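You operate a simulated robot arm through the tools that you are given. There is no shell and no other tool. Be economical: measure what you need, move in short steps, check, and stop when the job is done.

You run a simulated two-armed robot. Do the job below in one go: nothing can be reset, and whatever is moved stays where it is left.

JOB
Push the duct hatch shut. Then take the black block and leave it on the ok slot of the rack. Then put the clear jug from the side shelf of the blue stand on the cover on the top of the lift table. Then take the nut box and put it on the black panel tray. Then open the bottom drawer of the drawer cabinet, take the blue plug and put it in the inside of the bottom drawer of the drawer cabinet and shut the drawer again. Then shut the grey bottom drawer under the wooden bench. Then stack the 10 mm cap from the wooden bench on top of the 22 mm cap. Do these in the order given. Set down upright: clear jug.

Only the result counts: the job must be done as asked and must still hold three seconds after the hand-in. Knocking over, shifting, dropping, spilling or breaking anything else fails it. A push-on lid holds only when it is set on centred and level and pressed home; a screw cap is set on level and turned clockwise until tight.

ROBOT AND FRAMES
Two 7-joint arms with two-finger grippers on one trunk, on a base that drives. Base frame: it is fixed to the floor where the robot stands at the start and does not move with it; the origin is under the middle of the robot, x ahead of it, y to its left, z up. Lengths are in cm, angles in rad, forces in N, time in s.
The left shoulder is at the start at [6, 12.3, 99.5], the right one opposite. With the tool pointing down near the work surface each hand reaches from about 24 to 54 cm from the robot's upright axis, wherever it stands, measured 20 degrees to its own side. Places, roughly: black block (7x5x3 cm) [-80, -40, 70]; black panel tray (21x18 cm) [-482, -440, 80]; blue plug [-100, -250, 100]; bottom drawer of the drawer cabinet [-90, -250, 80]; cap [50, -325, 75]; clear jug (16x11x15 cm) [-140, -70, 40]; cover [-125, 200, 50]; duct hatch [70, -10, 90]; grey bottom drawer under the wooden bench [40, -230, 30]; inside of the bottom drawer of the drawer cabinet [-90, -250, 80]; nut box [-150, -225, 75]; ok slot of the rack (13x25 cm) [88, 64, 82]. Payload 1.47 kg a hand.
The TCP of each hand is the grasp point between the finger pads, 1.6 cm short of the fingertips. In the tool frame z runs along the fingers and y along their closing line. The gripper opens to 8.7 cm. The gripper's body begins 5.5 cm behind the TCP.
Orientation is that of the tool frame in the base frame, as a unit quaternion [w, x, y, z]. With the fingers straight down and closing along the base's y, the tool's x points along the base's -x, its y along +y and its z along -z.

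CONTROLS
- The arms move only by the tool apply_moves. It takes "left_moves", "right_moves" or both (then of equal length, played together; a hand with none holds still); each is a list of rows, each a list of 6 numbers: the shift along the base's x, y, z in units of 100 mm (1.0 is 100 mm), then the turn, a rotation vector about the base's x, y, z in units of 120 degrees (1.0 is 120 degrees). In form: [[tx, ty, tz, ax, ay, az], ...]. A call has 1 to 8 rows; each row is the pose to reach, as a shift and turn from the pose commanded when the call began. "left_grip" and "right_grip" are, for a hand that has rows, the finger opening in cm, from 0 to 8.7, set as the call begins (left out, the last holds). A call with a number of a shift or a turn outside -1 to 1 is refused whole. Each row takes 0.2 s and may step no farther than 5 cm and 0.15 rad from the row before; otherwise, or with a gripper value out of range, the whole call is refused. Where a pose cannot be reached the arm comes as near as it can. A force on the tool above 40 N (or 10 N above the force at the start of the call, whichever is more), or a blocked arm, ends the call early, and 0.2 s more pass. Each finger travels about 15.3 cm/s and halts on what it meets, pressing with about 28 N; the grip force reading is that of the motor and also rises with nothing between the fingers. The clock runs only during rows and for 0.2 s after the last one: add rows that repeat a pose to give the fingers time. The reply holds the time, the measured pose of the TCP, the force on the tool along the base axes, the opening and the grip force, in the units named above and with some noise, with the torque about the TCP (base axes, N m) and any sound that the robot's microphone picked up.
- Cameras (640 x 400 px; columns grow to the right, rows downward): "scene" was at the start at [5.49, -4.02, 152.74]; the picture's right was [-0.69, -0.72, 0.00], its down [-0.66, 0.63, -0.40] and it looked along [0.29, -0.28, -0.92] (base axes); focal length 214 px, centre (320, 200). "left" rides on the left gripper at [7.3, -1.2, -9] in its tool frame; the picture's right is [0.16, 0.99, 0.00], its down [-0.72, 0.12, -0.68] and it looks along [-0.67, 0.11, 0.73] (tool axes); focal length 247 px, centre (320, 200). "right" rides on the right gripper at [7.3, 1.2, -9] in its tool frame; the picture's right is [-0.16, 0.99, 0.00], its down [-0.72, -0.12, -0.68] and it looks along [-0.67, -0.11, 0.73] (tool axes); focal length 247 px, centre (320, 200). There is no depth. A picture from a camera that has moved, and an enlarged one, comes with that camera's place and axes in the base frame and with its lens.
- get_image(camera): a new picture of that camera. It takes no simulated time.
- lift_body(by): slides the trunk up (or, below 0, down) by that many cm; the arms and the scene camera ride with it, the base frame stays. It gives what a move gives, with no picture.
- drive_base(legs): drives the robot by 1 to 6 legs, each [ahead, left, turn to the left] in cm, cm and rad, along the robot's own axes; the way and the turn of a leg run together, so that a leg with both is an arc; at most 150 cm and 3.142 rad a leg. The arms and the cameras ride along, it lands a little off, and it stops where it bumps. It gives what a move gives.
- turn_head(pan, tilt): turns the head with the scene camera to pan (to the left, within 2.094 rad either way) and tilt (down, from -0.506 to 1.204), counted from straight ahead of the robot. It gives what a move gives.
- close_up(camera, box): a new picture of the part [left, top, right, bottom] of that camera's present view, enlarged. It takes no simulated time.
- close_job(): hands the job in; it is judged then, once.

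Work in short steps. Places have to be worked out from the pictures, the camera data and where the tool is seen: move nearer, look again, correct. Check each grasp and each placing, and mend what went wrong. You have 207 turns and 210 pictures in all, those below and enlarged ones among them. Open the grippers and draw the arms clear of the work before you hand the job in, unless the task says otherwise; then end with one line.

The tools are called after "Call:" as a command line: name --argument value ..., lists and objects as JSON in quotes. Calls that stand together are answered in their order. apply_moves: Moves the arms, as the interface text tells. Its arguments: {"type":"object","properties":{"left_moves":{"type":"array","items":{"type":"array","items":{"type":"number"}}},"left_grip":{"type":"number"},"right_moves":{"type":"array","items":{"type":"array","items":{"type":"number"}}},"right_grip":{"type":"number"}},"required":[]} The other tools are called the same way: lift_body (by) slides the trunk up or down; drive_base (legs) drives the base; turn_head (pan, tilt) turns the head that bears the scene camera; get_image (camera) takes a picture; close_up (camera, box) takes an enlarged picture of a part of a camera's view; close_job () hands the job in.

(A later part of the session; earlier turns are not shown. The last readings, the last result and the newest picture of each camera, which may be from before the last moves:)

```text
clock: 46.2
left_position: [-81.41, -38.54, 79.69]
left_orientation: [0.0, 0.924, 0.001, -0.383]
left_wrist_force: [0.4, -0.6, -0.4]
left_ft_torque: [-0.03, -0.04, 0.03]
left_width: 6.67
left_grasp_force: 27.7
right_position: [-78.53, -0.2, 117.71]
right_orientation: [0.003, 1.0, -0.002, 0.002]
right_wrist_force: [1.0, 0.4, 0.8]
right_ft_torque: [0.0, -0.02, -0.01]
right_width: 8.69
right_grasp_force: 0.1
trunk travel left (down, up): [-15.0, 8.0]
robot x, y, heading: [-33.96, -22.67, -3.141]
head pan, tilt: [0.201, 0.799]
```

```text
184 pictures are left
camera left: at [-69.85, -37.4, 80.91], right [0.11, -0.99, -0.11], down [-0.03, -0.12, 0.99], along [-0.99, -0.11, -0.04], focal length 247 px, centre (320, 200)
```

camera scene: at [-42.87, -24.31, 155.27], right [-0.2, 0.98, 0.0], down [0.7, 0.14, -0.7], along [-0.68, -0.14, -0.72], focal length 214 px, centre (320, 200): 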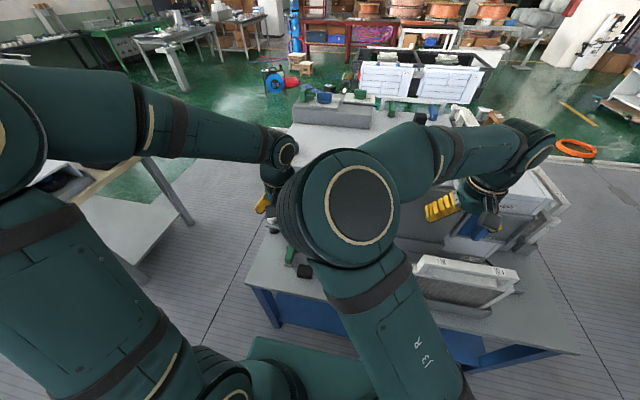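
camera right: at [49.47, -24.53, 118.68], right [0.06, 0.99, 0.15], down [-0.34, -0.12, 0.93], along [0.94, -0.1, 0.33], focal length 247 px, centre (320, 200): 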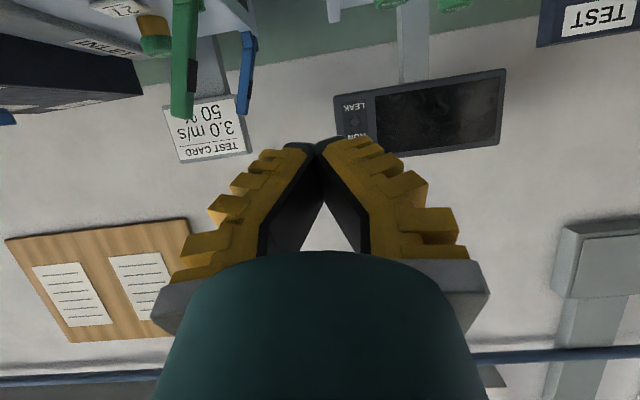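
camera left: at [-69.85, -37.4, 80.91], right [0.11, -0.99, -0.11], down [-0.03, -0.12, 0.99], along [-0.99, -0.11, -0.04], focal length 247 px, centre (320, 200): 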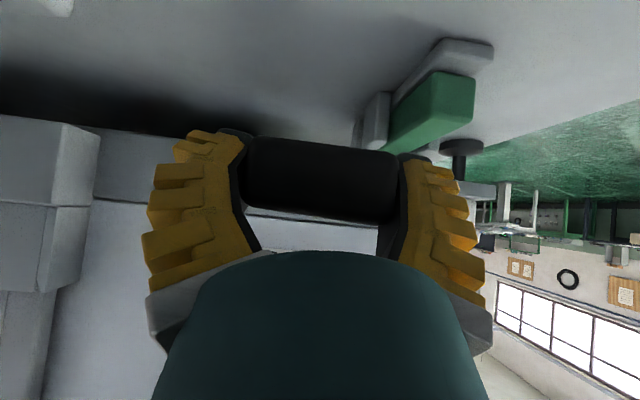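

Held. I raise the hand, back off, turn to face the bench, and move left toward the rack.

Call:
apply_moves --left_moves '[[0, 0, 0.4, 0, 0, 0], [0, 0, 0.8, 0, 0, 0], [0, 0, 1.0, 0, 0, 0]]'

Call:
apply_moves --left_moves '[[0, 0, 0.4, 0, 0, 0], [0, 0, 0.8, 0, 0, 0], [0, 0, 1.0, 0, 0, 0]]'

Call:
drive_base --legs '[[-25, 0, 0], [0, -25, 0], [0, 0, -3.13], [0, 45, 0]]'

Call:
turn_head --pan 0.1 --tilt 0.6

Call:
get_image --camera "scene"

```text
clock: 47.0
left_position: [-81.56, -38.58, 89.64]
left_orientation: [0.0, 0.924, 0.0, -0.383]
left_wrist_force: [0.3, -0.8, -1.3]
left_ft_torque: [0.0, 0.01, 0.01]
left_width: 6.66
left_grasp_force: 28.0
right_position: [-78.55, -0.3, 117.69]
right_orientation: [0.004, 1.0, -0.002, 0.001]
right_wrist_force: [1.0, -0.1, -0.7]
right_ft_torque: [-0.04, 0.03, -0.01]
right_width: 8.65
right_grasp_force: 0.1
trunk travel left (down, up): [-15.0, 8.0]
robot x, y, heading: [-34.01, -22.33, -3.143]
head pan, tilt: [0.201, 0.799]
```

```text
clock: 47.8
left_position: [-81.58, -38.52, 99.79]
left_orientation: [0.0, 0.924, 0.0, -0.382]
left_wrist_force: [-0.3, 0.5, -1.5]
left_ft_torque: [-0.03, 0.0, -0.02]
left_width: 6.65
left_grasp_force: 27.7
right_position: [-78.47, -0.13, 117.71]
right_orientation: [0.003, 1.0, -0.002, 0.001]
right_wrist_force: [0.5, -0.1, 0.1]
right_ft_torque: [-0.02, 0.0, 0.02]
right_width: 8.7
right_grasp_force: 0.0
trunk travel left (down, up): [-15.0, 8.0]
robot x, y, heading: [-34.12, -22.89, -3.143]
head pan, tilt: [0.201, 0.799]
```

```text
clock: 63.5
left_position: [37.42, 63.3, 99.9]
left_orientation: [0.382, -0.001, 0.924, 0.001]
left_wrist_force: [-0.1, 0.9, -1.1]
left_ft_torque: [-0.01, 0.01, 0.02]
left_width: 6.53
left_grasp_force: 27.7
right_position: [34.52, 24.9, 117.69]
right_orientation: [-0.001, 0.0, 1.0, 0.004]
right_wrist_force: [-0.3, 0.5, -0.4]
right_ft_torque: [0.01, 0.02, 0.01]
right_width: 8.71
right_grasp_force: 0.0
trunk travel left (down, up): [-15.0, 8.0]
robot x, y, heading: [-9.79, 47.49, 0.007]
head pan, tilt: [0.201, 0.799]
```

```text
clock: 64.2
left_position: [37.58, 63.31, 99.82]
left_orientation: [0.383, -0.002, 0.924, 0.001]
left_wrist_force: [0.5, -0.4, -1.6]
left_ft_torque: [0.01, 0.03, -0.01]
left_width: 6.51
left_grasp_force: 27.5
right_position: [34.6, 24.8, 117.7]
right_orientation: [-0.002, 0.0, 1.0, 0.004]
right_wrist_force: [0.0, 0.6, -0.1]
right_ft_torque: [0.02, 0.0, -0.03]
right_width: 8.71
right_grasp_force: 0.2
trunk travel left (down, up): [-15.0, 8.0]
robot x, y, heading: [-9.47, 47.64, 0.005]
head pan, tilt: [0.099, 0.6]
```

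```text
183 pictures are left
camera scene: at [0.2, 48.33, 156.95], right [0.1, -0.99, 0.0], down [-0.56, -0.06, -0.82], along [0.82, 0.09, -0.57], focal length 214 px, centre (320, 200)
```

scene: 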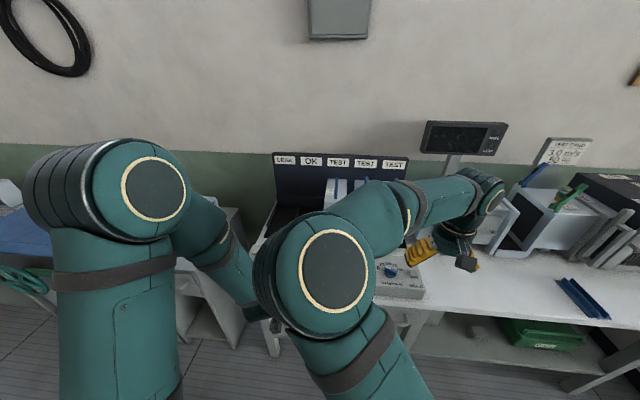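

The grip width is creeping; I check the block with the left camera.

Call:
get_image --camera "left"

```text
182 pictures are left
camera left: at [26.12, 61.95, 101.01], right [-0.12, 0.99, -0.11], down [0.03, 0.12, 0.99], along [0.99, 0.11, -0.04], focal length 247 px, centre (320, 200)
```

left: 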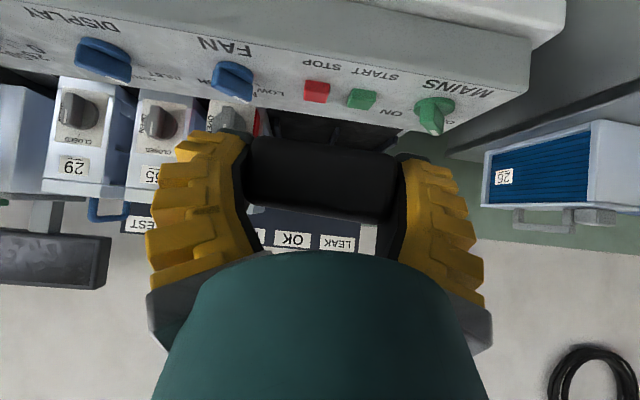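

Still held well. OK slot centre y≈63.5 matches the hand's y. I drive ahead toward the bench.

Call:
drive_base --legs '[[25, 0, 0]]'

Call:
get_image --camera "left"

Call:
turn_head --pan 0.5 --tilt 0.7

Call:
get_image --camera "scene"

```text
clock: 66.0
left_position: [62.5, 63.32, 99.75]
left_orientation: [0.382, -0.002, 0.924, 0.001]
left_wrist_force: [0.0, 0.4, -1.6]
left_ft_torque: [-0.01, -0.01, 0.01]
left_width: 6.51
left_grasp_force: 27.5
right_position: [59.68, 25.12, 117.75]
right_orientation: [-0.001, 0.0, 1.0, 0.003]
right_wrist_force: [-0.4, -0.6, 0.1]
right_ft_torque: [-0.01, 0.04, -0.02]
right_width: 8.7
right_grasp_force: 0.0
trunk travel left (down, up): [-15.0, 8.0]
robot x, y, heading: [15.31, 47.73, 0.0]
head pan, tilt: [0.099, 0.6]
```

```text
181 pictures are left
camera left: at [51.16, 62.08, 100.99], right [-0.12, 0.99, -0.11], down [0.03, 0.12, 0.99], along [0.99, 0.11, -0.04], focal length 247 px, centre (320, 200)
```

left: 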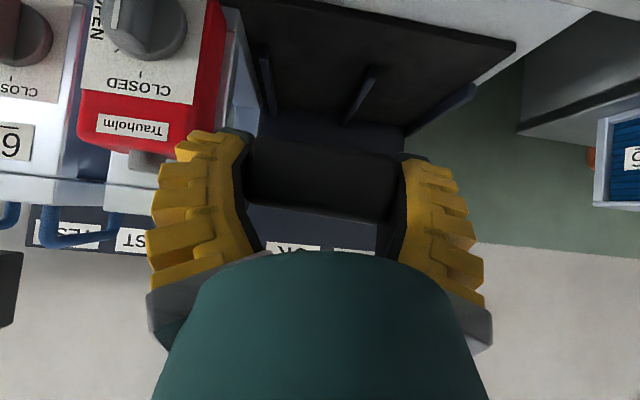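

```text
clock: 66.9
left_position: [62.47, 63.3, 99.86]
left_orientation: [0.383, -0.002, 0.924, 0.001]
left_wrist_force: [0.0, 0.1, -1.2]
left_ft_torque: [-0.03, 0.0, -0.01]
left_width: 6.5
left_grasp_force: 27.9
right_position: [59.65, 25.0, 117.63]
right_orientation: [-0.002, 0.0, 1.0, 0.004]
right_wrist_force: [-0.1, -0.2, 0.4]
right_ft_torque: [-0.02, 0.0, -0.01]
right_width: 8.69
right_grasp_force: 0.0
trunk travel left (down, up): [-15.0, 8.0]
robot x, y, heading: [15.18, 47.4, 0.007]
head pan, tilt: [0.499, 0.7]
```

```text
180 pictures are left
camera scene: at [23.83, 51.63, 156.1], right [0.48, -0.88, 0.0], down [-0.56, -0.31, -0.77], along [0.67, 0.37, -0.64], focal length 214 px, centre (320, 200)
```

scene: 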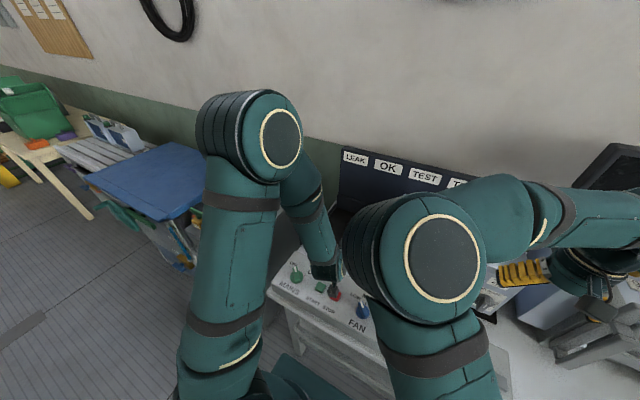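

OK slot spans y≈56–71 between ribs starting x≈84; mat begins x≈75. I drive 4 cm more, then extend the hand forward over the slot.

Call:
drive_base --legs '[[4, 0, 0]]'

Call:
apply_moves --left_moves '[[0.4, 0, -0.1, 0, 0, 0], [0.8, 0, -0.2, 0, 0, 0], [1.0, 0, -0.4, 0, 0, 0]]'

Call:
get_image --camera "left"

```text
clock: 67.8
left_position: [66.59, 63.44, 99.74]
left_orientation: [0.382, -0.001, 0.924, 0.0]
left_wrist_force: [0.5, 0.4, -1.1]
left_ft_torque: [0.0, 0.03, 0.03]
left_width: 6.5
left_grasp_force: 28.2
right_position: [63.64, 25.02, 117.59]
right_orientation: [-0.001, 0.0, 1.0, 0.004]
right_wrist_force: [0.5, 0.4, -0.3]
right_ft_torque: [-0.05, 0.03, -0.01]
right_width: 8.71
right_grasp_force: 0.0
trunk travel left (down, up): [-15.0, 8.0]
robot x, y, heading: [19.03, 47.67, 0.001]
head pan, tilt: [0.499, 0.7]
```

```text
clock: 68.6
left_position: [76.56, 63.3, 95.81]
left_orientation: [0.381, -0.002, 0.924, 0.001]
left_wrist_force: [0.1, -0.6, -2.2]
left_ft_torque: [0.03, 0.04, -0.02]
left_width: 6.46
left_grasp_force: 28.0
right_position: [63.44, 25.04, 117.59]
right_orientation: [-0.001, 0.0, 1.0, 0.002]
right_wrist_force: [0.6, -0.3, -0.1]
right_ft_torque: [-0.01, 0.0, 0.01]
right_width: 8.68
right_grasp_force: 0.1
trunk travel left (down, up): [-15.0, 8.0]
robot x, y, heading: [18.98, 47.46, 0.002]
head pan, tilt: [0.499, 0.7]
```

```text
179 pictures are left
camera left: at [64.99, 62.01, 97.0], right [-0.12, 0.99, -0.11], down [0.03, 0.12, 0.99], along [0.99, 0.11, -0.04], focal length 247 px, centre (320, 200)
```

left: 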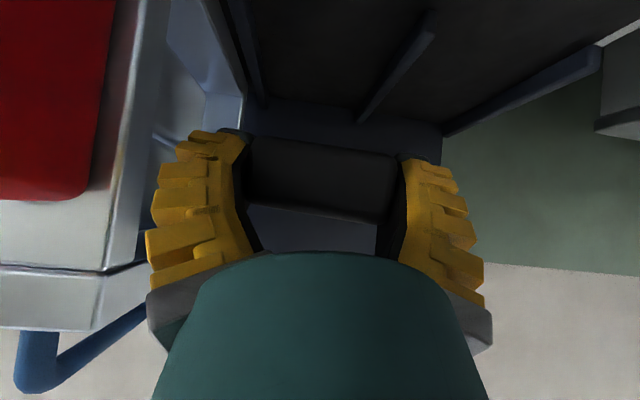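

Good alignment. I extend further and lower gradually.

Call:
apply_moves --left_moves '[[0.3, 0, -0.3, 0, 0, 0], [0.55, 0, -0.6, 0, 0, 0], [0.7, 0, -0.8, 0, 0, 0]]'

Call:
get_image --camera "left"

```text
clock: 69.4
left_position: [83.42, 63.35, 87.76]
left_orientation: [0.384, -0.002, 0.924, 0.001]
left_wrist_force: [-0.1, 0.1, -1.8]
left_ft_torque: [0.02, 0.02, 0.03]
left_width: 6.49
left_grasp_force: 27.8
right_position: [63.62, 25.03, 117.71]
right_orientation: [-0.001, 0.0, 1.0, 0.003]
right_wrist_force: [0.2, -0.7, 0.1]
right_ft_torque: [-0.03, -0.02, 0.07]
right_width: 8.71
right_grasp_force: 0.0
trunk travel left (down, up): [-15.0, 8.0]
robot x, y, heading: [19.0, 47.36, 0.003]
head pan, tilt: [0.499, 0.7]
```

```text
178 pictures are left
camera left: at [72.03, 62.05, 89.04], right [-0.12, 0.99, -0.11], down [0.03, 0.12, 0.99], along [0.99, 0.11, -0.04], focal length 247 px, centre (320, 200)
```

left: 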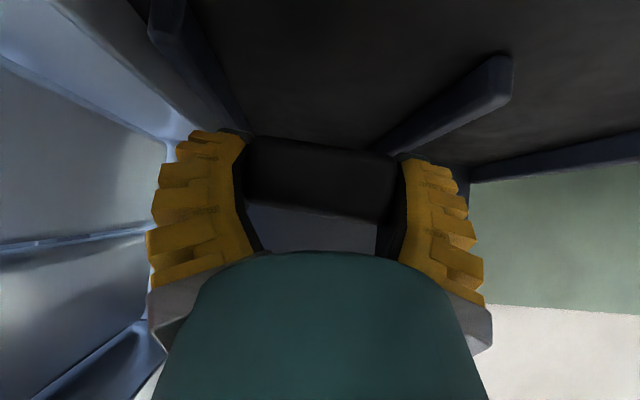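

Centred between ribs (y≈57.5–68.5). I lower in small steps until contact.

Call:
apply_moves --left_moves '[[0, 0, -0.1, 0, 0, 0], [0, 0, -0.2, 0, 0, 0], [0, 0, -0.25, 0, 0, 0]]'

Call:
apply_moves --left_moves '[[0, 0, -0.05, 0, 0, 0], [0, 0, -0.1, 0, 0, 0], [0, 0, -0.15, 0, 0, 0]]'

Call:
get_image --camera "left"

```text
clock: 70.2
left_position: [83.49, 63.36, 85.31]
left_orientation: [0.383, -0.002, 0.924, 0.001]
left_wrist_force: [-0.4, 0.6, -0.7]
left_ft_torque: [-0.03, 0.01, 0.0]
left_width: 6.49
left_grasp_force: 27.8
right_position: [63.32, 25.07, 117.75]
right_orientation: [-0.002, 0.0, 1.0, 0.004]
right_wrist_force: [-0.6, -0.3, 1.0]
right_ft_torque: [-0.01, 0.0, -0.01]
right_width: 8.71
right_grasp_force: 0.0
trunk travel left (down, up): [-15.0, 8.0]
robot x, y, heading: [19.15, 47.51, 0.005]
head pan, tilt: [0.499, 0.7]
```

```text
clock: 71.0
left_position: [83.46, 63.42, 83.72]
left_orientation: [0.382, -0.002, 0.924, 0.001]
left_wrist_force: [-0.5, 0.0, -0.6]
left_ft_torque: [-0.01, -0.02, 0.01]
left_width: 6.5
left_grasp_force: 28.3
right_position: [63.53, 25.08, 117.69]
right_orientation: [-0.002, 0.0, 1.0, 0.003]
right_wrist_force: [-0.4, 0.4, 0.0]
right_ft_torque: [-0.01, 0.01, 0.06]
right_width: 8.68
right_grasp_force: 0.1
trunk travel left (down, up): [-15.0, 8.0]
robot x, y, heading: [19.17, 46.98, 0.008]
head pan, tilt: [0.499, 0.7]
```

```text
177 pictures are left
camera left: at [72.0, 62.19, 85.0], right [-0.12, 0.99, -0.11], down [0.03, 0.12, 0.99], along [0.99, 0.11, -0.04], focal length 247 px, centre (320, 200)
```

left: 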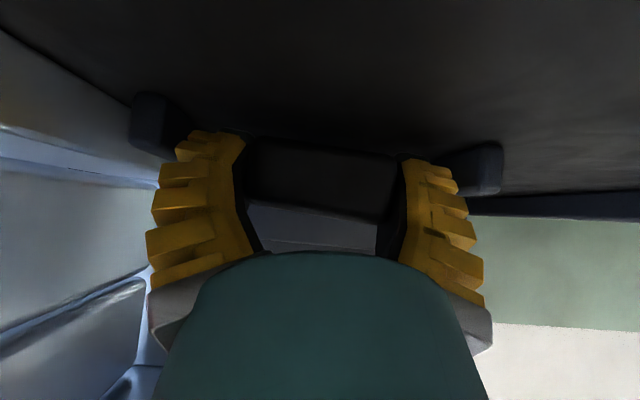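

No contact yet; I go on lowering finely.

Call:
apply_moves --left_moves '[[0, 0, -0.05, 0, 0, 0], [0, 0, -0.1, 0, 0, 0], [0, 0, -0.15, 0, 0, 0], [0, 0, -0.2, 0, 0, 0]]'

Call:
get_image --camera "left"

```text
clock: 71.8
left_position: [83.48, 63.41, 82.95]
left_orientation: [0.391, -0.002, 0.921, 0.001]
left_wrist_force: [-16.8, -0.8, 24.0]
left_ft_torque: [0.97, 0.35, 0.7]
left_width: 6.51
left_grasp_force: 27.7
right_position: [63.19, 24.99, 117.92]
right_orientation: [0.0, 0.0, 1.0, 0.004]
right_wrist_force: [-1.0, 0.3, 0.2]
right_ft_torque: [0.03, -0.01, 0.0]
right_width: 8.7
right_grasp_force: 0.1
trunk travel left (down, up): [-15.0, 8.0]
robot x, y, heading: [18.8, 47.46, 0.006]
head pan, tilt: [0.499, 0.7]
stopped in row 4 (left hand): the force on the tool passed its limit at 46 N (the readings are from after the stop); the commanded pose is now the measured one
```

```text
176 pictures are left
camera left: at [72.1, 62.13, 84.03], right [-0.12, 0.99, -0.11], down [0.01, 0.11, 0.99], along [0.99, 0.11, -0.03], focal length 247 px, centre (320, 200)
```

left: 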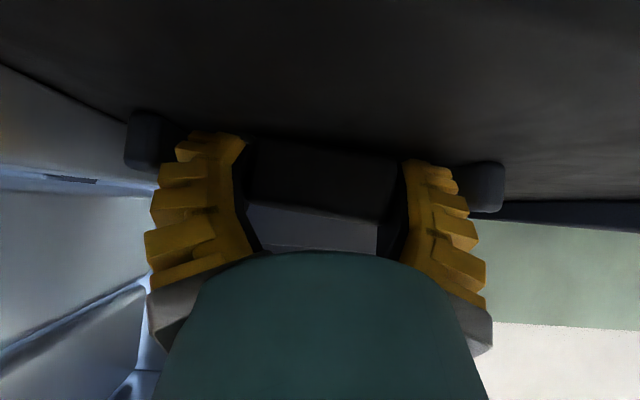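

Contact with the mat at TCP z≈83. I ease up a touch and release, then retreat up and back.

Call:
apply_moves --left_moves '[[0, 0, 0.01, 0, 0, 0], [0, 0, 0.02, 0, 0, 0]]'

Call:
apply_moves --left_moves '[[0, 0, 0, 0, 0, 0], [0, 0, 0, 0, 0, 0], [0, 0, 0.1, 0, 0, 0], [0, 0, 0.4, 0, 0, 0], [0, 0, 0.8, 0, 0, 0]]' --left_grip 8.2

Call:
get_image --camera "left"

```text
clock: 72.4
left_position: [83.6, 63.36, 83.14]
left_orientation: [0.39, -0.002, 0.921, 0.002]
left_wrist_force: [-12.3, -1.7, 19.9]
left_ft_torque: [0.6, 0.17, 0.5]
left_width: 6.47
left_grasp_force: 27.8
right_position: [63.1, 24.94, 117.65]
right_orientation: [0.0, 0.001, 1.0, 0.003]
right_wrist_force: [0.2, 0.3, -0.4]
right_ft_torque: [-0.01, 0.0, -0.03]
right_width: 8.68
right_grasp_force: 0.0
trunk travel left (down, up): [-15.0, 8.0]
robot x, y, heading: [18.91, 47.4, 0.003]
head pan, tilt: [0.499, 0.7]
```

```text
clock: 73.6
left_position: [83.64, 63.33, 90.78]
left_orientation: [0.388, -0.002, 0.922, 0.001]
left_wrist_force: [0.6, -0.4, 0.1]
left_ft_torque: [0.04, -0.01, 0.02]
left_width: 8.32
left_grasp_force: 0.7
right_position: [63.29, 25.12, 117.66]
right_orientation: [0.0, 0.0, 1.0, 0.004]
right_wrist_force: [-0.4, -0.6, 0.1]
right_ft_torque: [-0.01, 0.01, 0.0]
right_width: 8.72
right_grasp_force: 0.0
trunk travel left (down, up): [-15.0, 8.0]
robot x, y, heading: [19.17, 47.82, 0.005]
head pan, tilt: [0.499, 0.7]
```

```text
175 pictures are left
camera left: at [72.21, 62.04, 91.98], right [-0.11, 0.99, -0.11], down [0.02, 0.11, 0.99], along [0.99, 0.11, -0.03], focal length 247 px, centre (320, 200)
```

left: 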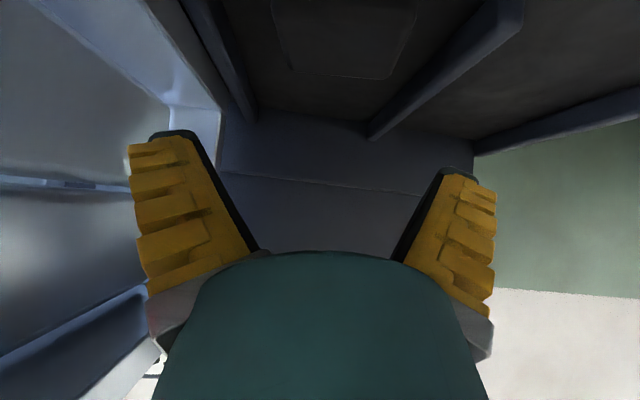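

The block lies flat in the ok slot between the ribs. I raise, drive back, and restore the left hand to pointing down.

Call:
apply_moves --left_moves '[[-0.2, 0, 0.4, 0, 0, 0], [-0.5, 0, 0.7, 0, 0, 0], [-0.9, 0, 1.0, 0, 0, 0]]'

Call:
drive_base --legs '[[-35, 0, 0]]'

Call:
apply_moves --left_moves '[[-0.2, 0, 0.2, 0, 0.065, 0], [-0.5, 0, 0.4, 0, 0.13, 0], [-0.7, 0, 0.6, 0, 0.195, 0], [-0.9, 0, 0.8, 0, 0.26, 0], [-1.0, 0, 0.9, 0, 0.32, 0], [-1.0, 0, 0.9, 0, 0.375, 0]]' --left_grip 8.7

Call:
turn_head --pan 0.2 --tilt 0.6

Call:
get_image --camera "scene"

```text
clock: 74.4
left_position: [74.55, 63.38, 100.99]
left_orientation: [0.39, -0.002, 0.921, 0.001]
left_wrist_force: [0.1, 0.0, 0.4]
left_ft_torque: [-0.01, -0.03, 0.04]
left_width: 8.33
left_grasp_force: 0.7
right_position: [63.17, 25.21, 117.84]
right_orientation: [-0.001, 0.0, 1.0, 0.003]
right_wrist_force: [0.4, -0.6, 0.4]
right_ft_torque: [-0.01, -0.03, 0.01]
right_width: 8.7
right_grasp_force: 0.1
trunk travel left (down, up): [-15.0, 8.0]
robot x, y, heading: [19.12, 47.44, 0.005]
head pan, tilt: [0.499, 0.7]
```

```text
clock: 76.7
left_position: [40.3, 63.14, 100.8]
left_orientation: [0.389, 0.0, 0.921, 0.001]
left_wrist_force: [-0.2, 0.3, -0.6]
left_ft_torque: [-0.01, 0.0, 0.0]
left_width: 8.33
left_grasp_force: 0.8
right_position: [28.79, 24.84, 117.63]
right_orientation: [-0.001, 0.002, 1.0, 0.004]
right_wrist_force: [-0.8, 0.7, -1.0]
right_ft_torque: [-0.01, -0.04, 0.04]
right_width: 8.68
right_grasp_force: 0.1
trunk travel left (down, up): [-15.0, 8.0]
robot x, y, heading: [-15.5, 47.21, 0.0]
head pan, tilt: [0.499, 0.7]
```

```text
clock: 78.1
left_position: [30.45, 63.22, 109.67]
left_orientation: [0.005, -0.001, 1.0, 0.001]
left_wrist_force: [0.0, 0.5, 0.3]
left_ft_torque: [-0.03, 0.0, 0.03]
left_width: 8.7
left_grasp_force: 0.0
right_position: [28.89, 24.81, 117.73]
right_orientation: [-0.002, 0.001, 1.0, 0.003]
right_wrist_force: [0.4, 0.0, -0.3]
right_ft_torque: [0.01, 0.03, -0.03]
right_width: 8.72
right_grasp_force: 0.1
trunk travel left (down, up): [-15.0, 8.0]
robot x, y, heading: [-15.71, 47.46, 0.004]
head pan, tilt: [0.499, 0.7]
```

```text
clock: 78.9
left_position: [30.48, 63.29, 109.8]
left_orientation: [0.006, 0.0, 1.0, 0.001]
left_wrist_force: [0.7, -0.4, -0.2]
left_ft_torque: [-0.05, -0.01, -0.03]
left_width: 8.71
left_grasp_force: 0.2
right_position: [28.92, 24.78, 117.6]
right_orientation: [-0.001, 0.002, 1.0, 0.004]
right_wrist_force: [0.5, 0.2, 0.4]
right_ft_torque: [0.04, 0.04, 0.02]
right_width: 8.7
right_grasp_force: 0.2
trunk travel left (down, up): [-15.0, 8.0]
robot x, y, heading: [-15.29, 47.31, 0.002]
head pan, tilt: [0.201, 0.6]
```

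```text
174 pictures are left
camera scene: at [-5.58, 49.22, 156.96], right [0.2, -0.98, 0.0], down [-0.55, -0.11, -0.82], along [0.81, 0.17, -0.57], focal length 214 px, centre (320, 200)
```

scene: 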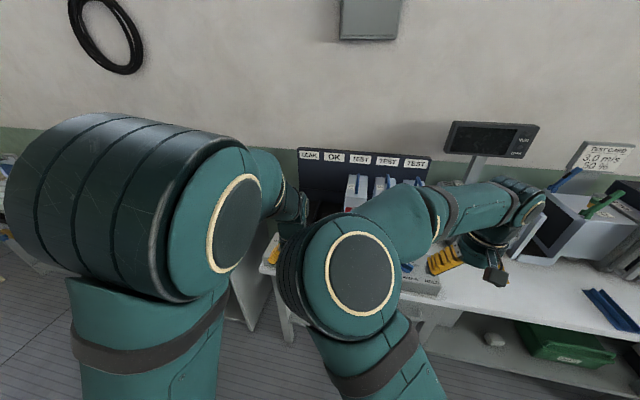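

Next the jug on the stand's side shelf (~(-140,-70,40)). I turn to face -x and strafe to y≈-105, staying clear of both tables, then look.

Call:
drive_base --legs '[[0, 0, 3.13], [0, 80, 0], [0, 72, 0]]'

Call:
turn_head --pan -0.3 --tilt 0.5

Call:
get_image --camera "scene"

```text
clock: 100.2
left_position: [-57.78, -123.1, 109.83]
left_orientation: [0.001, 1.0, 0.007, -0.007]
left_wrist_force: [-0.5, 0.5, -0.2]
left_ft_torque: [0.01, 0.03, 0.0]
left_width: 8.72
left_grasp_force: 0.0
right_position: [-56.65, -84.77, 117.66]
right_orientation: [0.003, 1.0, 0.005, 0.002]
right_wrist_force: [-0.2, -0.4, 0.6]
right_ft_torque: [0.02, -0.02, 0.0]
right_width: 8.7
right_grasp_force: 0.2
trunk travel left (down, up): [-15.0, 8.0]
robot x, y, heading: [-12.03, -106.77, -3.123]
head pan, tilt: [0.201, 0.6]
```

```text
clock: 101.2
left_position: [-57.74, -123.16, 109.83]
left_orientation: [0.001, 1.0, 0.008, -0.006]
left_wrist_force: [0.7, 0.4, 0.0]
left_ft_torque: [0.0, -0.01, -0.01]
left_width: 8.71
left_grasp_force: 0.2
right_position: [-56.68, -84.74, 117.71]
right_orientation: [0.004, 1.0, 0.005, 0.002]
right_wrist_force: [0.5, 0.2, 0.0]
right_ft_torque: [0.02, -0.01, -0.03]
right_width: 8.7
right_grasp_force: 0.0
trunk travel left (down, up): [-15.0, 8.0]
robot x, y, heading: [-12.08, -106.73, -3.123]
head pan, tilt: [-0.3, 0.499]
```

```text
173 pictures are left
camera scene: at [-21.59, -104.07, 157.87], right [0.28, 0.96, 0.0], down [0.46, -0.13, -0.88], along [-0.84, 0.25, -0.48], focal length 214 px, centre (320, 200)
```

scene: 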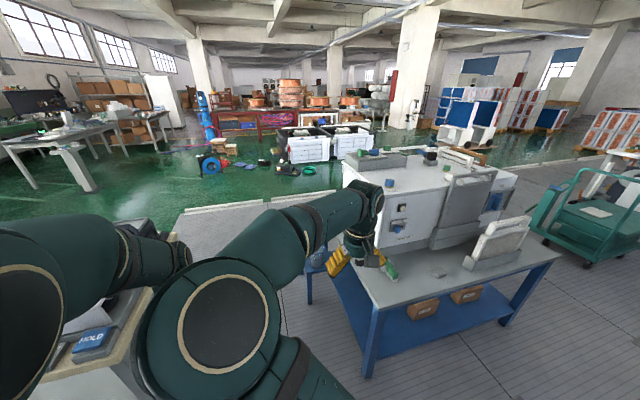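

Call:
close_up --camera "scene" --box '[260, 200, 400, 320]'

Call:
get_image --camera "right"

```text
3.33 times, centred on (330, 260) of scene
camera zoom: at [-21.59, -104.07, 157.87], right [0.28, 0.96, 0.0], down [0.46, -0.13, -0.88], along [-0.84, 0.25, -0.48], focal length 715 px, centre (287, 0)
```

zoom: 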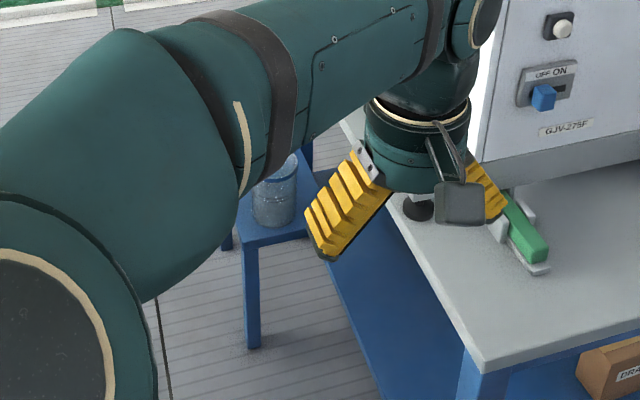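

```text
171 pictures are left
camera right: at [-49.51, -85.69, 126.62], right [-0.15, -0.99, 0.01], down [-0.73, 0.11, 0.68], along [-0.67, 0.1, -0.74], focal length 247 px, centre (320, 200)
```

right: 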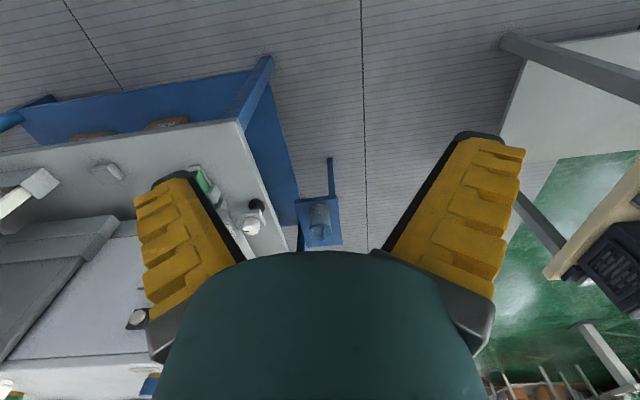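

Jug is on the small blue side shelf at ≈(-139,-72). I drive along the aisle and turn to face the shelf.

Call:
drive_base --legs '[[0, 11, 0], [112, 0, 0], [0, 0, -1.585]]'

Call:
turn_head --pan 0.3 --tilt 1.1

Call:
get_image --camera "scene"

Call:
get_image --camera "left"

```text
clock: 112.0
left_position: [-142.07, -74.24, 109.75]
left_orientation: [-0.003, 0.714, -0.7, -0.005]
left_wrist_force: [-0.6, 0.0, 0.2]
left_ft_torque: [0.0, -0.02, 0.0]
left_width: 8.71
left_grasp_force: 0.0
right_position: [-103.56, -75.03, 117.64]
right_orientation: [0.003, 0.714, -0.7, -0.001]
right_wrist_force: [0.2, 0.2, -0.1]
right_ft_torque: [0.0, 0.0, -0.02]
right_width: 8.69
right_grasp_force: 0.2
trunk travel left (down, up): [-15.0, 8.0]
robot x, y, heading: [-125.37, -119.89, 1.59]
head pan, tilt: [-0.3, 0.499]
```

```text
clock: 113.0
left_position: [-142.04, -74.23, 109.77]
left_orientation: [-0.004, 0.714, -0.7, -0.004]
left_wrist_force: [0.1, -1.0, 0.5]
left_ft_torque: [0.01, 0.01, -0.01]
left_width: 8.71
left_grasp_force: 0.1
right_position: [-103.67, -74.94, 117.81]
right_orientation: [0.004, 0.713, -0.701, -0.002]
right_wrist_force: [-0.5, 0.2, 0.6]
right_ft_torque: [0.0, -0.01, -0.01]
right_width: 8.69
right_grasp_force: 0.1
trunk travel left (down, up): [-15.0, 8.0]
robot x, y, heading: [-125.61, -120.05, 1.589]
head pan, tilt: [0.3, 1.1]
```

```text
170 pictures are left
camera scene: at [-127.06, -112.74, 153.1], right [0.95, 0.32, 0.0], down [0.28, -0.84, -0.45], along [-0.14, 0.43, -0.89], focal length 214 px, centre (320, 200)
```

scene: 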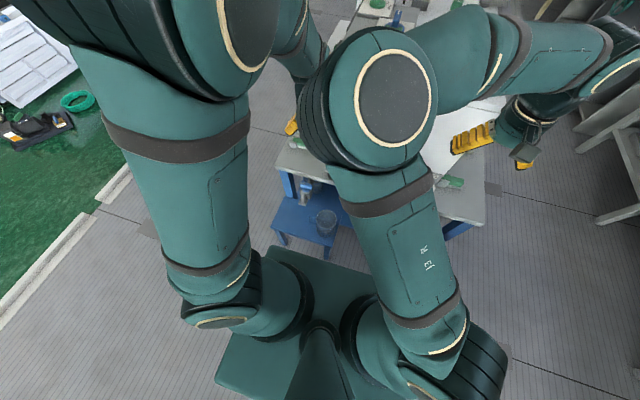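

```text
169 pictures are left
camera left: at [-140.68, -81.67, 118.71], right [-0.98, -0.18, 0.0], down [-0.13, 0.71, 0.69], along [-0.12, 0.68, -0.72], focal length 247 px, centre (320, 200)
```

left: 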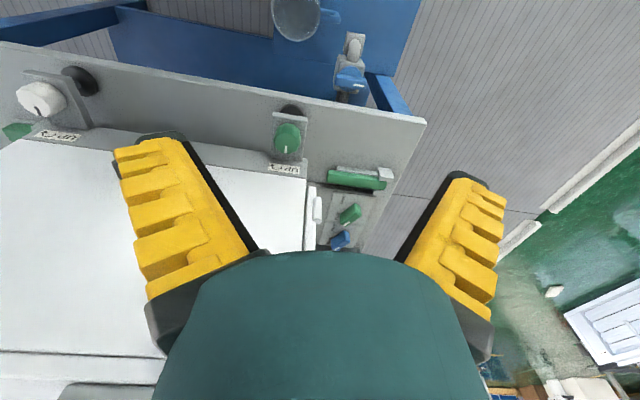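

Call:
close_up --camera "scene" --box '[260, 170, 350, 260]'

Call:
close_up --camera "left" --box '[240, 0, 400, 110]'

```text
4.44 times, centred on (305, 215) of scene
camera zoom: at [-127.06, -112.74, 153.1], right [0.95, 0.32, 0.0], down [0.28, -0.84, -0.45], along [-0.14, 0.43, -0.89], focal length 953 px, centre (387, 133)
```

zoom: 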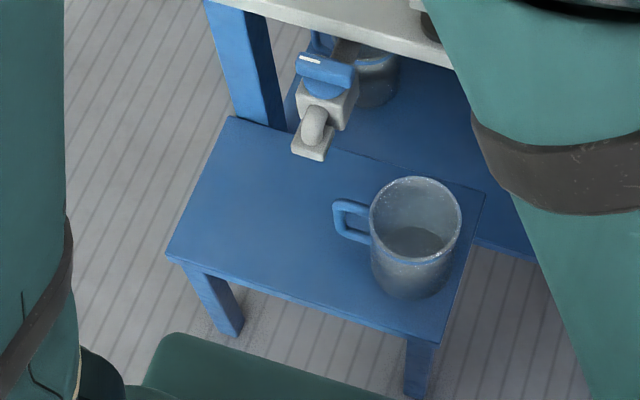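

```text
3.64 times, centred on (320, 55) of left
camera zoom: at [-140.68, -81.67, 118.71], right [-0.98, -0.18, 0.0], down [-0.13, 0.71, 0.69], along [-0.12, 0.68, -0.72], focal length 898 px, centre (320, 727)
```

zoom: 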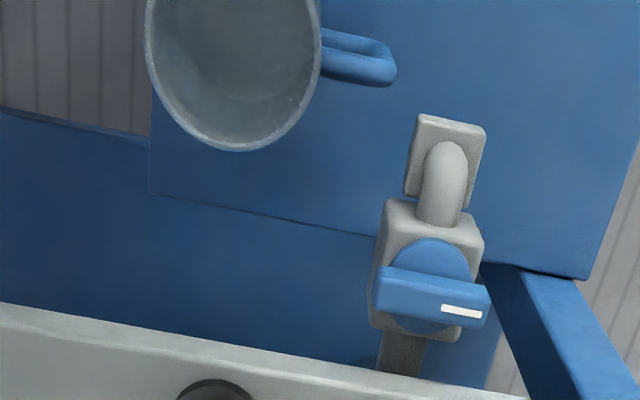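

Rim centre ≈(-136.5,-73,50), radius 5.5, handle toward -x. I'll grip the wall at the +x rim point (fingers close along x). Move base 6 cm closer, lower trunk, and shift the hand to above that rim point.

Call:
drive_base --legs '[[6, 0, -0.018]]'

Call:
lift_body --by -15

Call:
apply_moves --left_moves '[[0.35, -0.15, -0.3, 0, 0, 0], [0.7, -0.3, -0.6, 0, 0, 0], [1.0, -0.45, -0.9, 0, 0, 0]]' --left_grip 4.5

Call:
apply_moves --left_moves '[[0, 0, -0.4, 0, 0, 0], [0, 0, -0.8, 0, 0, 0], [0, 0, -1.0, 0, 0, 0]]'

Call:
get_image --camera "left"

Call:
get_image --camera "scene"

```text
clock: 114.0
left_position: [-141.36, -67.84, 109.68]
left_orientation: [-0.004, 0.708, -0.706, -0.005]
left_wrist_force: [-0.5, 0.3, 0.0]
left_ft_torque: [-0.02, 0.0, 0.0]
left_width: 8.7
left_grasp_force: 0.1
right_position: [-102.87, -69.34, 117.74]
right_orientation: [-0.005, -0.707, 0.707, 0.001]
right_wrist_force: [-0.2, 0.4, -0.2]
right_ft_torque: [-0.05, -0.01, -0.01]
right_width: 8.68
right_grasp_force: 0.1
trunk travel left (down, up): [-15.0, 8.0]
robot x, y, heading: [-125.29, -113.89, 1.577]
head pan, tilt: [0.3, 1.1]
```

```text
clock: 115.7
left_position: [-141.26, -68.15, 94.71]
left_orientation: [-0.004, 0.708, -0.707, -0.005]
left_wrist_force: [0.6, 0.4, -0.1]
left_ft_torque: [-0.01, 0.0, -0.02]
left_width: 8.7
left_grasp_force: 0.0
right_position: [-102.79, -69.49, 102.68]
right_orientation: [0.004, 0.707, -0.707, -0.001]
right_wrist_force: [-0.5, 0.1, 0.0]
right_ft_torque: [0.01, -0.02, 0.02]
right_width: 8.67
right_grasp_force: 0.0
trunk travel left (down, up): [0.0, 23.0]
robot x, y, heading: [-125.25, -113.57, 1.575]
head pan, tilt: [0.3, 1.1]
```

```text
clock: 116.7
left_position: [-133.09, -69.95, 88.56]
left_orientation: [-0.051, 0.734, -0.677, -0.005]
left_wrist_force: [0.0, 0.6, -0.2]
left_ft_torque: [-0.08, 0.0, -0.04]
left_width: 5.03
left_grasp_force: 4.1
right_position: [-103.08, -69.39, 102.48]
right_orientation: [0.002, 0.708, -0.706, 0.003]
right_wrist_force: [-0.9, 0.3, -0.3]
right_ft_torque: [0.0, -0.05, 0.02]
right_width: 8.72
right_grasp_force: 0.0
trunk travel left (down, up): [0.0, 23.0]
robot x, y, heading: [-125.4, -113.77, 1.574]
head pan, tilt: [0.3, 1.1]
stopped in row 3 (left hand): the arm was blocked; the commanded pose is now the measured one
```

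```text
clock: 117.5
left_position: [-132.8, -69.25, 79.84]
left_orientation: [-0.067, 0.735, -0.675, -0.006]
left_wrist_force: [-0.1, -0.1, 0.4]
left_ft_torque: [-0.02, 0.02, -0.02]
left_width: 5.05
left_grasp_force: 3.8
right_position: [-101.65, -69.44, 101.79]
right_orientation: [-0.003, -0.694, 0.719, -0.015]
right_wrist_force: [0.4, 1.2, 0.0]
right_ft_torque: [-0.01, -0.04, 0.02]
right_width: 8.7
right_grasp_force: 0.1
trunk travel left (down, up): [0.0, 23.0]
robot x, y, heading: [-125.07, -113.95, 1.576]
head pan, tilt: [0.3, 1.1]
```

```text
166 pictures are left
camera left: at [-131.64, -77.41, 88.06], right [-0.97, -0.24, -0.11], down [-0.24, 0.64, 0.73], along [-0.11, 0.74, -0.67], focal length 247 px, centre (320, 200)
```

left: 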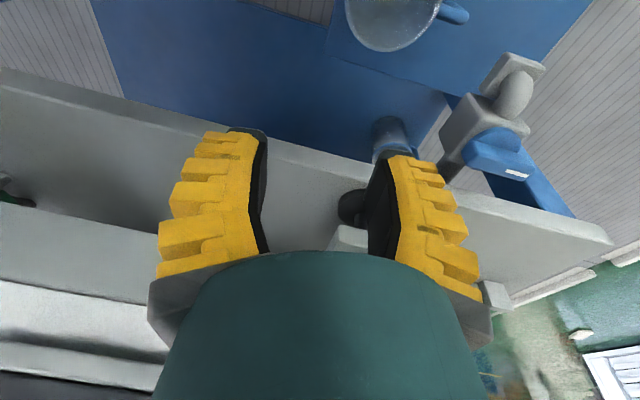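

```text
165 pictures are left
camera scene: at [-127.01, -106.72, 138.09], right [0.95, 0.3, 0.0], down [0.27, -0.85, -0.45], along [-0.14, 0.43, -0.89], focal length 214 px, centre (320, 200)
```

scene: 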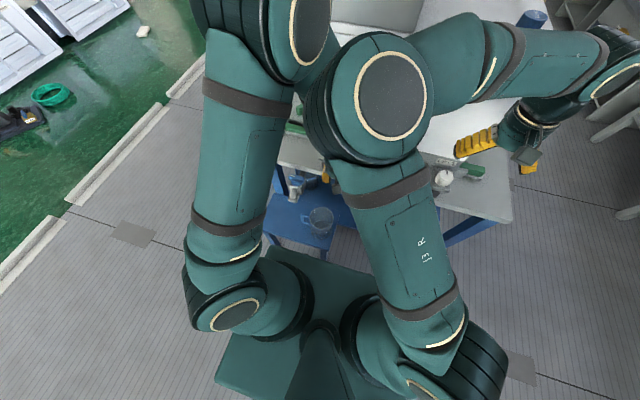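

The elbows jammed against each other. I move the right hand outward (to +x and back) to free space for the left elbow.

Call:
apply_moves --right_moves '[[0.4, 0, 0, 0, 0, 0], [0.8, -0.1, 0, 0, 0, 0], [1.0, -0.3, 0, 0, 0, 0]]'

Call:
apply_moves --right_moves '[[0.3, -0.3, 0, 0, 0, 0], [0.6, -0.6, 0, 0, 0, 0], [0.9, -0.8, 0, 0, 0, 0]]'

Call:
get_image --camera "scene"

```text
clock: 118.3
left_position: [-132.77, -69.99, 78.34]
left_orientation: [-0.048, 0.732, -0.679, -0.004]
left_wrist_force: [-0.2, -0.3, 0.1]
left_ft_torque: [-0.01, 0.01, 0.01]
left_width: 5.05
left_grasp_force: 3.4
right_position: [-92.96, -72.66, 102.57]
right_orientation: [0.002, 0.708, -0.707, 0.001]
right_wrist_force: [0.7, 0.3, 0.6]
right_ft_torque: [0.01, 0.02, -0.01]
right_width: 8.68
right_grasp_force: 0.1
trunk travel left (down, up): [0.0, 23.0]
robot x, y, heading: [-125.48, -113.6, 1.571]
head pan, tilt: [0.3, 1.1]
```

```text
clock: 119.1
left_position: [-132.76, -69.94, 78.4]
left_orientation: [-0.047, 0.733, -0.679, -0.005]
left_wrist_force: [-0.9, 0.1, 0.1]
left_ft_torque: [0.01, 0.0, -0.04]
left_width: 5.04
left_grasp_force: 4.0
right_position: [-83.85, -80.56, 102.51]
right_orientation: [0.003, 0.707, -0.707, 0.003]
right_wrist_force: [0.1, -0.6, 0.7]
right_ft_torque: [-0.02, 0.04, -0.01]
right_width: 8.7
right_grasp_force: 0.0
trunk travel left (down, up): [0.0, 23.0]
robot x, y, heading: [-125.33, -113.8, 1.579]
head pan, tilt: [0.3, 1.1]
```

```text
164 pictures are left
camera scene: at [-126.95, -106.83, 138.11], right [0.95, 0.3, 0.0], down [0.27, -0.85, -0.45], along [-0.14, 0.43, -0.89], focal length 214 px, centre (320, 200)
```

scene: 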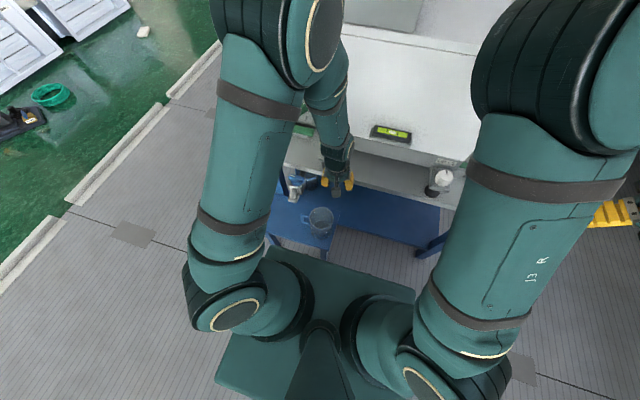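

View is clear now. I correct the left hand's tilt and move above the +x rim point of the jug.

Call:
apply_moves --left_moves '[[0.08, -0.15, 0, -0.018, 0.014, -0.018], [0.18, -0.29, -0.2, -0.035, 0.0285, -0.0365], [0.18, -0.29, -0.6, -0.035, 0.0285, -0.0365], [0.18, -0.29, -1.0, -0.035, 0.0285, -0.0365]]' --left_grip 4.5

Call:
get_image --camera "left"

Call:
close_up --camera "scene" --box '[270, 130, 400, 260]'

```text
clock: 120.1
left_position: [-130.97, -73.02, 68.57]
left_orientation: [0.003, -0.707, 0.708, 0.0]
left_wrist_force: [0.1, -1.1, 0.4]
left_ft_torque: [-0.03, 0.0, -0.04]
left_width: 5.05
left_grasp_force: 3.6
right_position: [-83.95, -80.53, 102.55]
right_orientation: [-0.002, -0.707, 0.707, -0.002]
right_wrist_force: [-0.3, 0.6, 0.0]
right_ft_torque: [-0.02, -0.02, 0.02]
right_width: 8.7
right_grasp_force: 0.0
trunk travel left (down, up): [0.0, 23.0]
robot x, y, heading: [-125.54, -113.8, 1.578]
head pan, tilt: [0.3, 1.1]
```

```text
163 pictures are left
camera left: at [-129.83, -80.31, 77.5], right [-0.99, -0.16, 0.0], down [-0.12, 0.72, 0.68], along [-0.1, 0.67, -0.73], focal length 247 px, centre (320, 200)
```

left: 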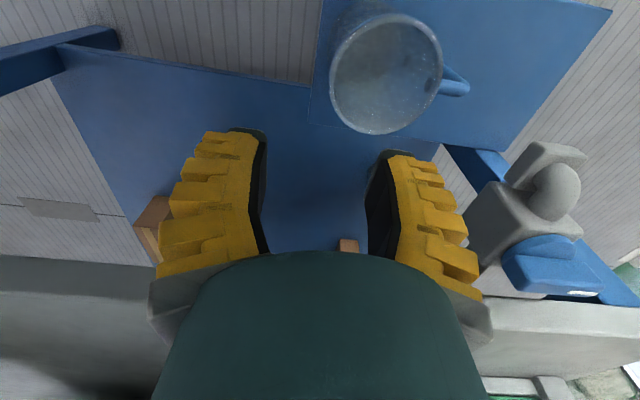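

```text
3.08 times, centred on (335, 195) of scene
camera zoom: at [-127.02, -106.72, 138.09], right [0.95, 0.3, 0.0], down [0.27, -0.85, -0.45], along [-0.14, 0.43, -0.89], focal length 660 px, centre (274, 215)
```

zoom: 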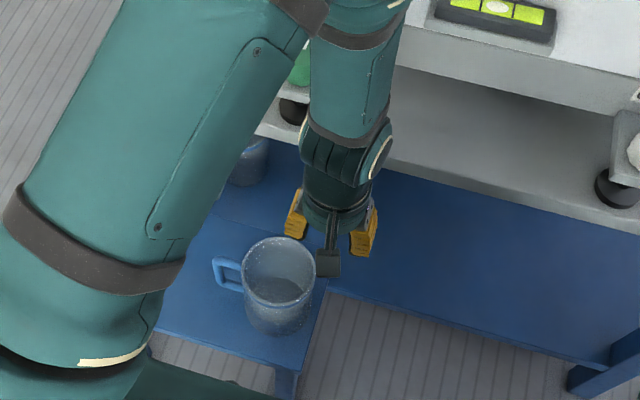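

Refined rim centre (-137.4,-73.4), rim z≈51. I shift onto the wall and descend in two steps.

Call:
apply_moves --left_moves '[[-0.1, -0.04, -0.3, 0, 0, 0], [-0.1, -0.04, -0.7, 0, 0, 0], [-0.1, -0.04, -1.0, 0, 0, 0]]' --left_grip 4.5

Call:
get_image --camera "left"

Call:
close_up --camera "scene" --box '[270, 130, 400, 260]'

```text
clock: 120.9
left_position: [-131.85, -73.32, 58.54]
left_orientation: [0.002, -0.707, 0.707, -0.001]
left_wrist_force: [0.4, 0.5, -0.1]
left_ft_torque: [0.01, -0.03, 0.01]
left_width: 5.05
left_grasp_force: 4.2
right_position: [-83.9, -80.53, 102.5]
right_orientation: [0.002, 0.708, -0.706, 0.003]
right_wrist_force: [-0.2, 0.7, 0.0]
right_ft_torque: [-0.03, 0.03, -0.04]
right_width: 8.7
right_grasp_force: 0.1
trunk travel left (down, up): [0.0, 23.0]
robot x, y, heading: [-125.72, -114.07, 1.574]
head pan, tilt: [0.3, 1.1]
```

```text
161 pictures are left
camera left: at [-130.75, -80.69, 67.46], right [-0.99, -0.16, 0.0], down [-0.12, 0.72, 0.68], along [-0.11, 0.67, -0.73], focal length 247 px, centre (320, 200)
```

left: 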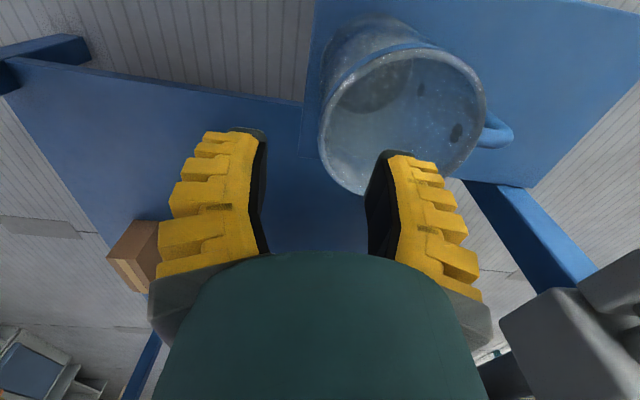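

```text
3.08 times, centred on (335, 195) of scene
camera zoom: at [-127.03, -106.74, 138.1], right [0.95, 0.3, 0.0], down [0.27, -0.85, -0.45], along [-0.14, 0.43, -0.89], focal length 660 px, centre (274, 215)
```

zoom: 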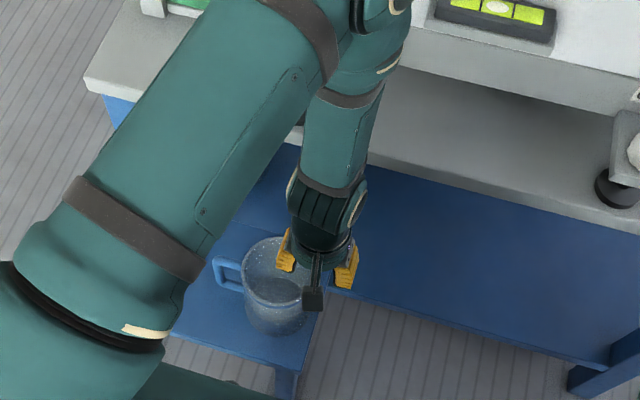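

Consistent; I shift 0.7 cm in -y and lower to about 4.5 cm below the rim.

Call:
apply_moves --left_moves '[[0, -0.07, -0.3, 0, 0, 0], [0, -0.07, -0.6, 0, 0, 0], [0, -0.07, -0.9, 0, 0, 0], [0, -0.07, -1.0, 0, 0, 0]]' --left_grip 4.5

Call:
get_image --camera "left"

Call:
close_up --camera "scene" --box '[270, 130, 400, 260]'

```text
clock: 121.9
left_position: [-132.09, -73.9, 48.47]
left_orientation: [0.001, -0.707, 0.708, 0.0]
left_wrist_force: [0.0, -0.6, 0.3]
left_ft_torque: [-0.03, 0.02, 0.02]
left_width: 5.04
left_grasp_force: 3.9
right_position: [-83.85, -80.45, 102.59]
right_orientation: [0.003, 0.707, -0.707, 0.002]
right_wrist_force: [-0.2, 0.3, 0.0]
right_ft_torque: [-0.04, -0.01, 0.02]
right_width: 8.69
right_grasp_force: 0.0
trunk travel left (down, up): [0.0, 23.0]
robot x, y, heading: [-125.41, -113.58, 1.573]
head pan, tilt: [0.3, 1.1]
```

```text
159 pictures are left
camera left: at [-130.84, -81.37, 57.49], right [-0.99, -0.16, 0.0], down [-0.12, 0.72, 0.68], along [-0.1, 0.67, -0.73], focal length 247 px, centre (320, 200)
```

left: 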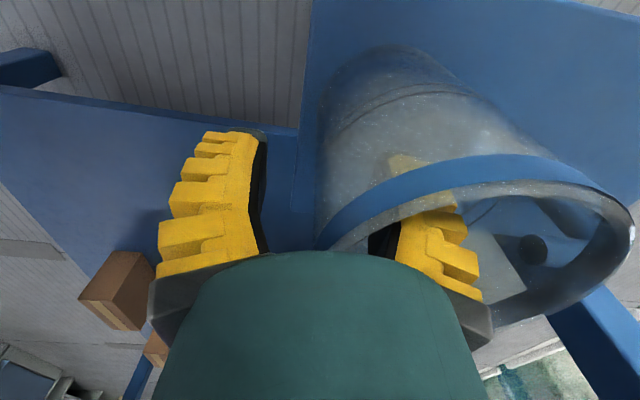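

```text
3.08 times, centred on (335, 195) of scene
camera zoom: at [-127.03, -106.76, 138.1], right [0.95, 0.3, 0.0], down [0.27, -0.85, -0.45], along [-0.14, 0.43, -0.89], focal length 660 px, centre (274, 215)
```

zoom: 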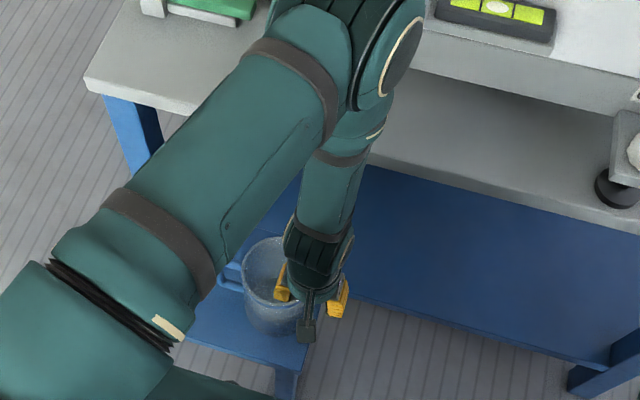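

One finger is inside, the other outside. I lower 1 cm more and close on the wall.

Call:
apply_moves --left_moves '[[0, 0, -0.1, 0, 0, 0]]'

Call:
apply_moves --left_moves '[[0, 0, 0, 0, 0, 0], [0, 0, 0, 0, 0, 0], [0, 0, 0, 0, 0, 0], [0, 0, 0, 0, 0, 0]]' --left_grip 0

Call:
get_image --camera "left"

```text
clock: 122.3
left_position: [-132.11, -74.07, 47.5]
left_orientation: [0.001, -0.707, 0.707, -0.002]
left_wrist_force: [0.1, 0.2, 0.0]
left_ft_torque: [0.03, 0.01, 0.04]
left_width: 5.03
left_grasp_force: 4.0
right_position: [-83.97, -80.45, 102.52]
right_orientation: [0.002, 0.708, -0.706, 0.003]
right_wrist_force: [0.0, 0.2, -0.8]
right_ft_torque: [-0.02, 0.02, -0.03]
right_width: 8.71
right_grasp_force: 0.0
trunk travel left (down, up): [0.0, 23.0]
robot x, y, heading: [-125.75, -114.05, 1.571]
head pan, tilt: [0.3, 1.1]
```

```text
clock: 123.3
left_position: [-132.02, -74.14, 47.56]
left_orientation: [0.001, -0.706, 0.708, 0.0]
left_wrist_force: [-0.4, 0.0, 0.5]
left_ft_torque: [0.13, 0.02, 0.03]
left_width: 0.59
left_grasp_force: 28.0
right_position: [-83.85, -80.56, 102.58]
right_orientation: [-0.002, -0.707, 0.708, -0.003]
right_wrist_force: [0.0, -0.5, 0.1]
right_ft_torque: [-0.03, -0.01, 0.0]
right_width: 8.69
right_grasp_force: 0.2
trunk travel left (down, up): [0.0, 23.0]
robot x, y, heading: [-125.27, -113.89, 1.574]
head pan, tilt: [0.3, 1.1]
```

```text
157 pictures are left
camera left: at [-130.86, -81.41, 56.51], right [-0.99, -0.16, 0.0], down [-0.12, 0.72, 0.68], along [-0.1, 0.67, -0.73], focal length 247 px, centre (320, 200)
```

left: 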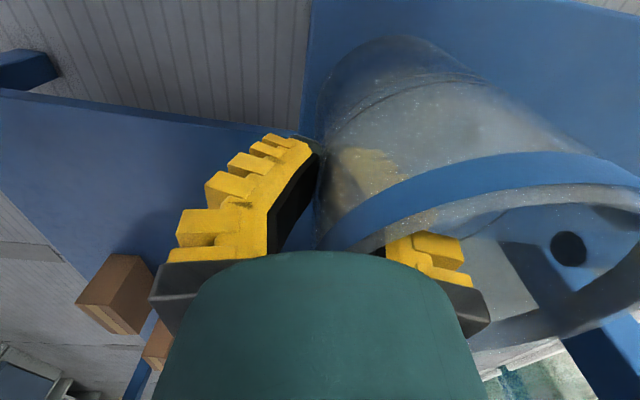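

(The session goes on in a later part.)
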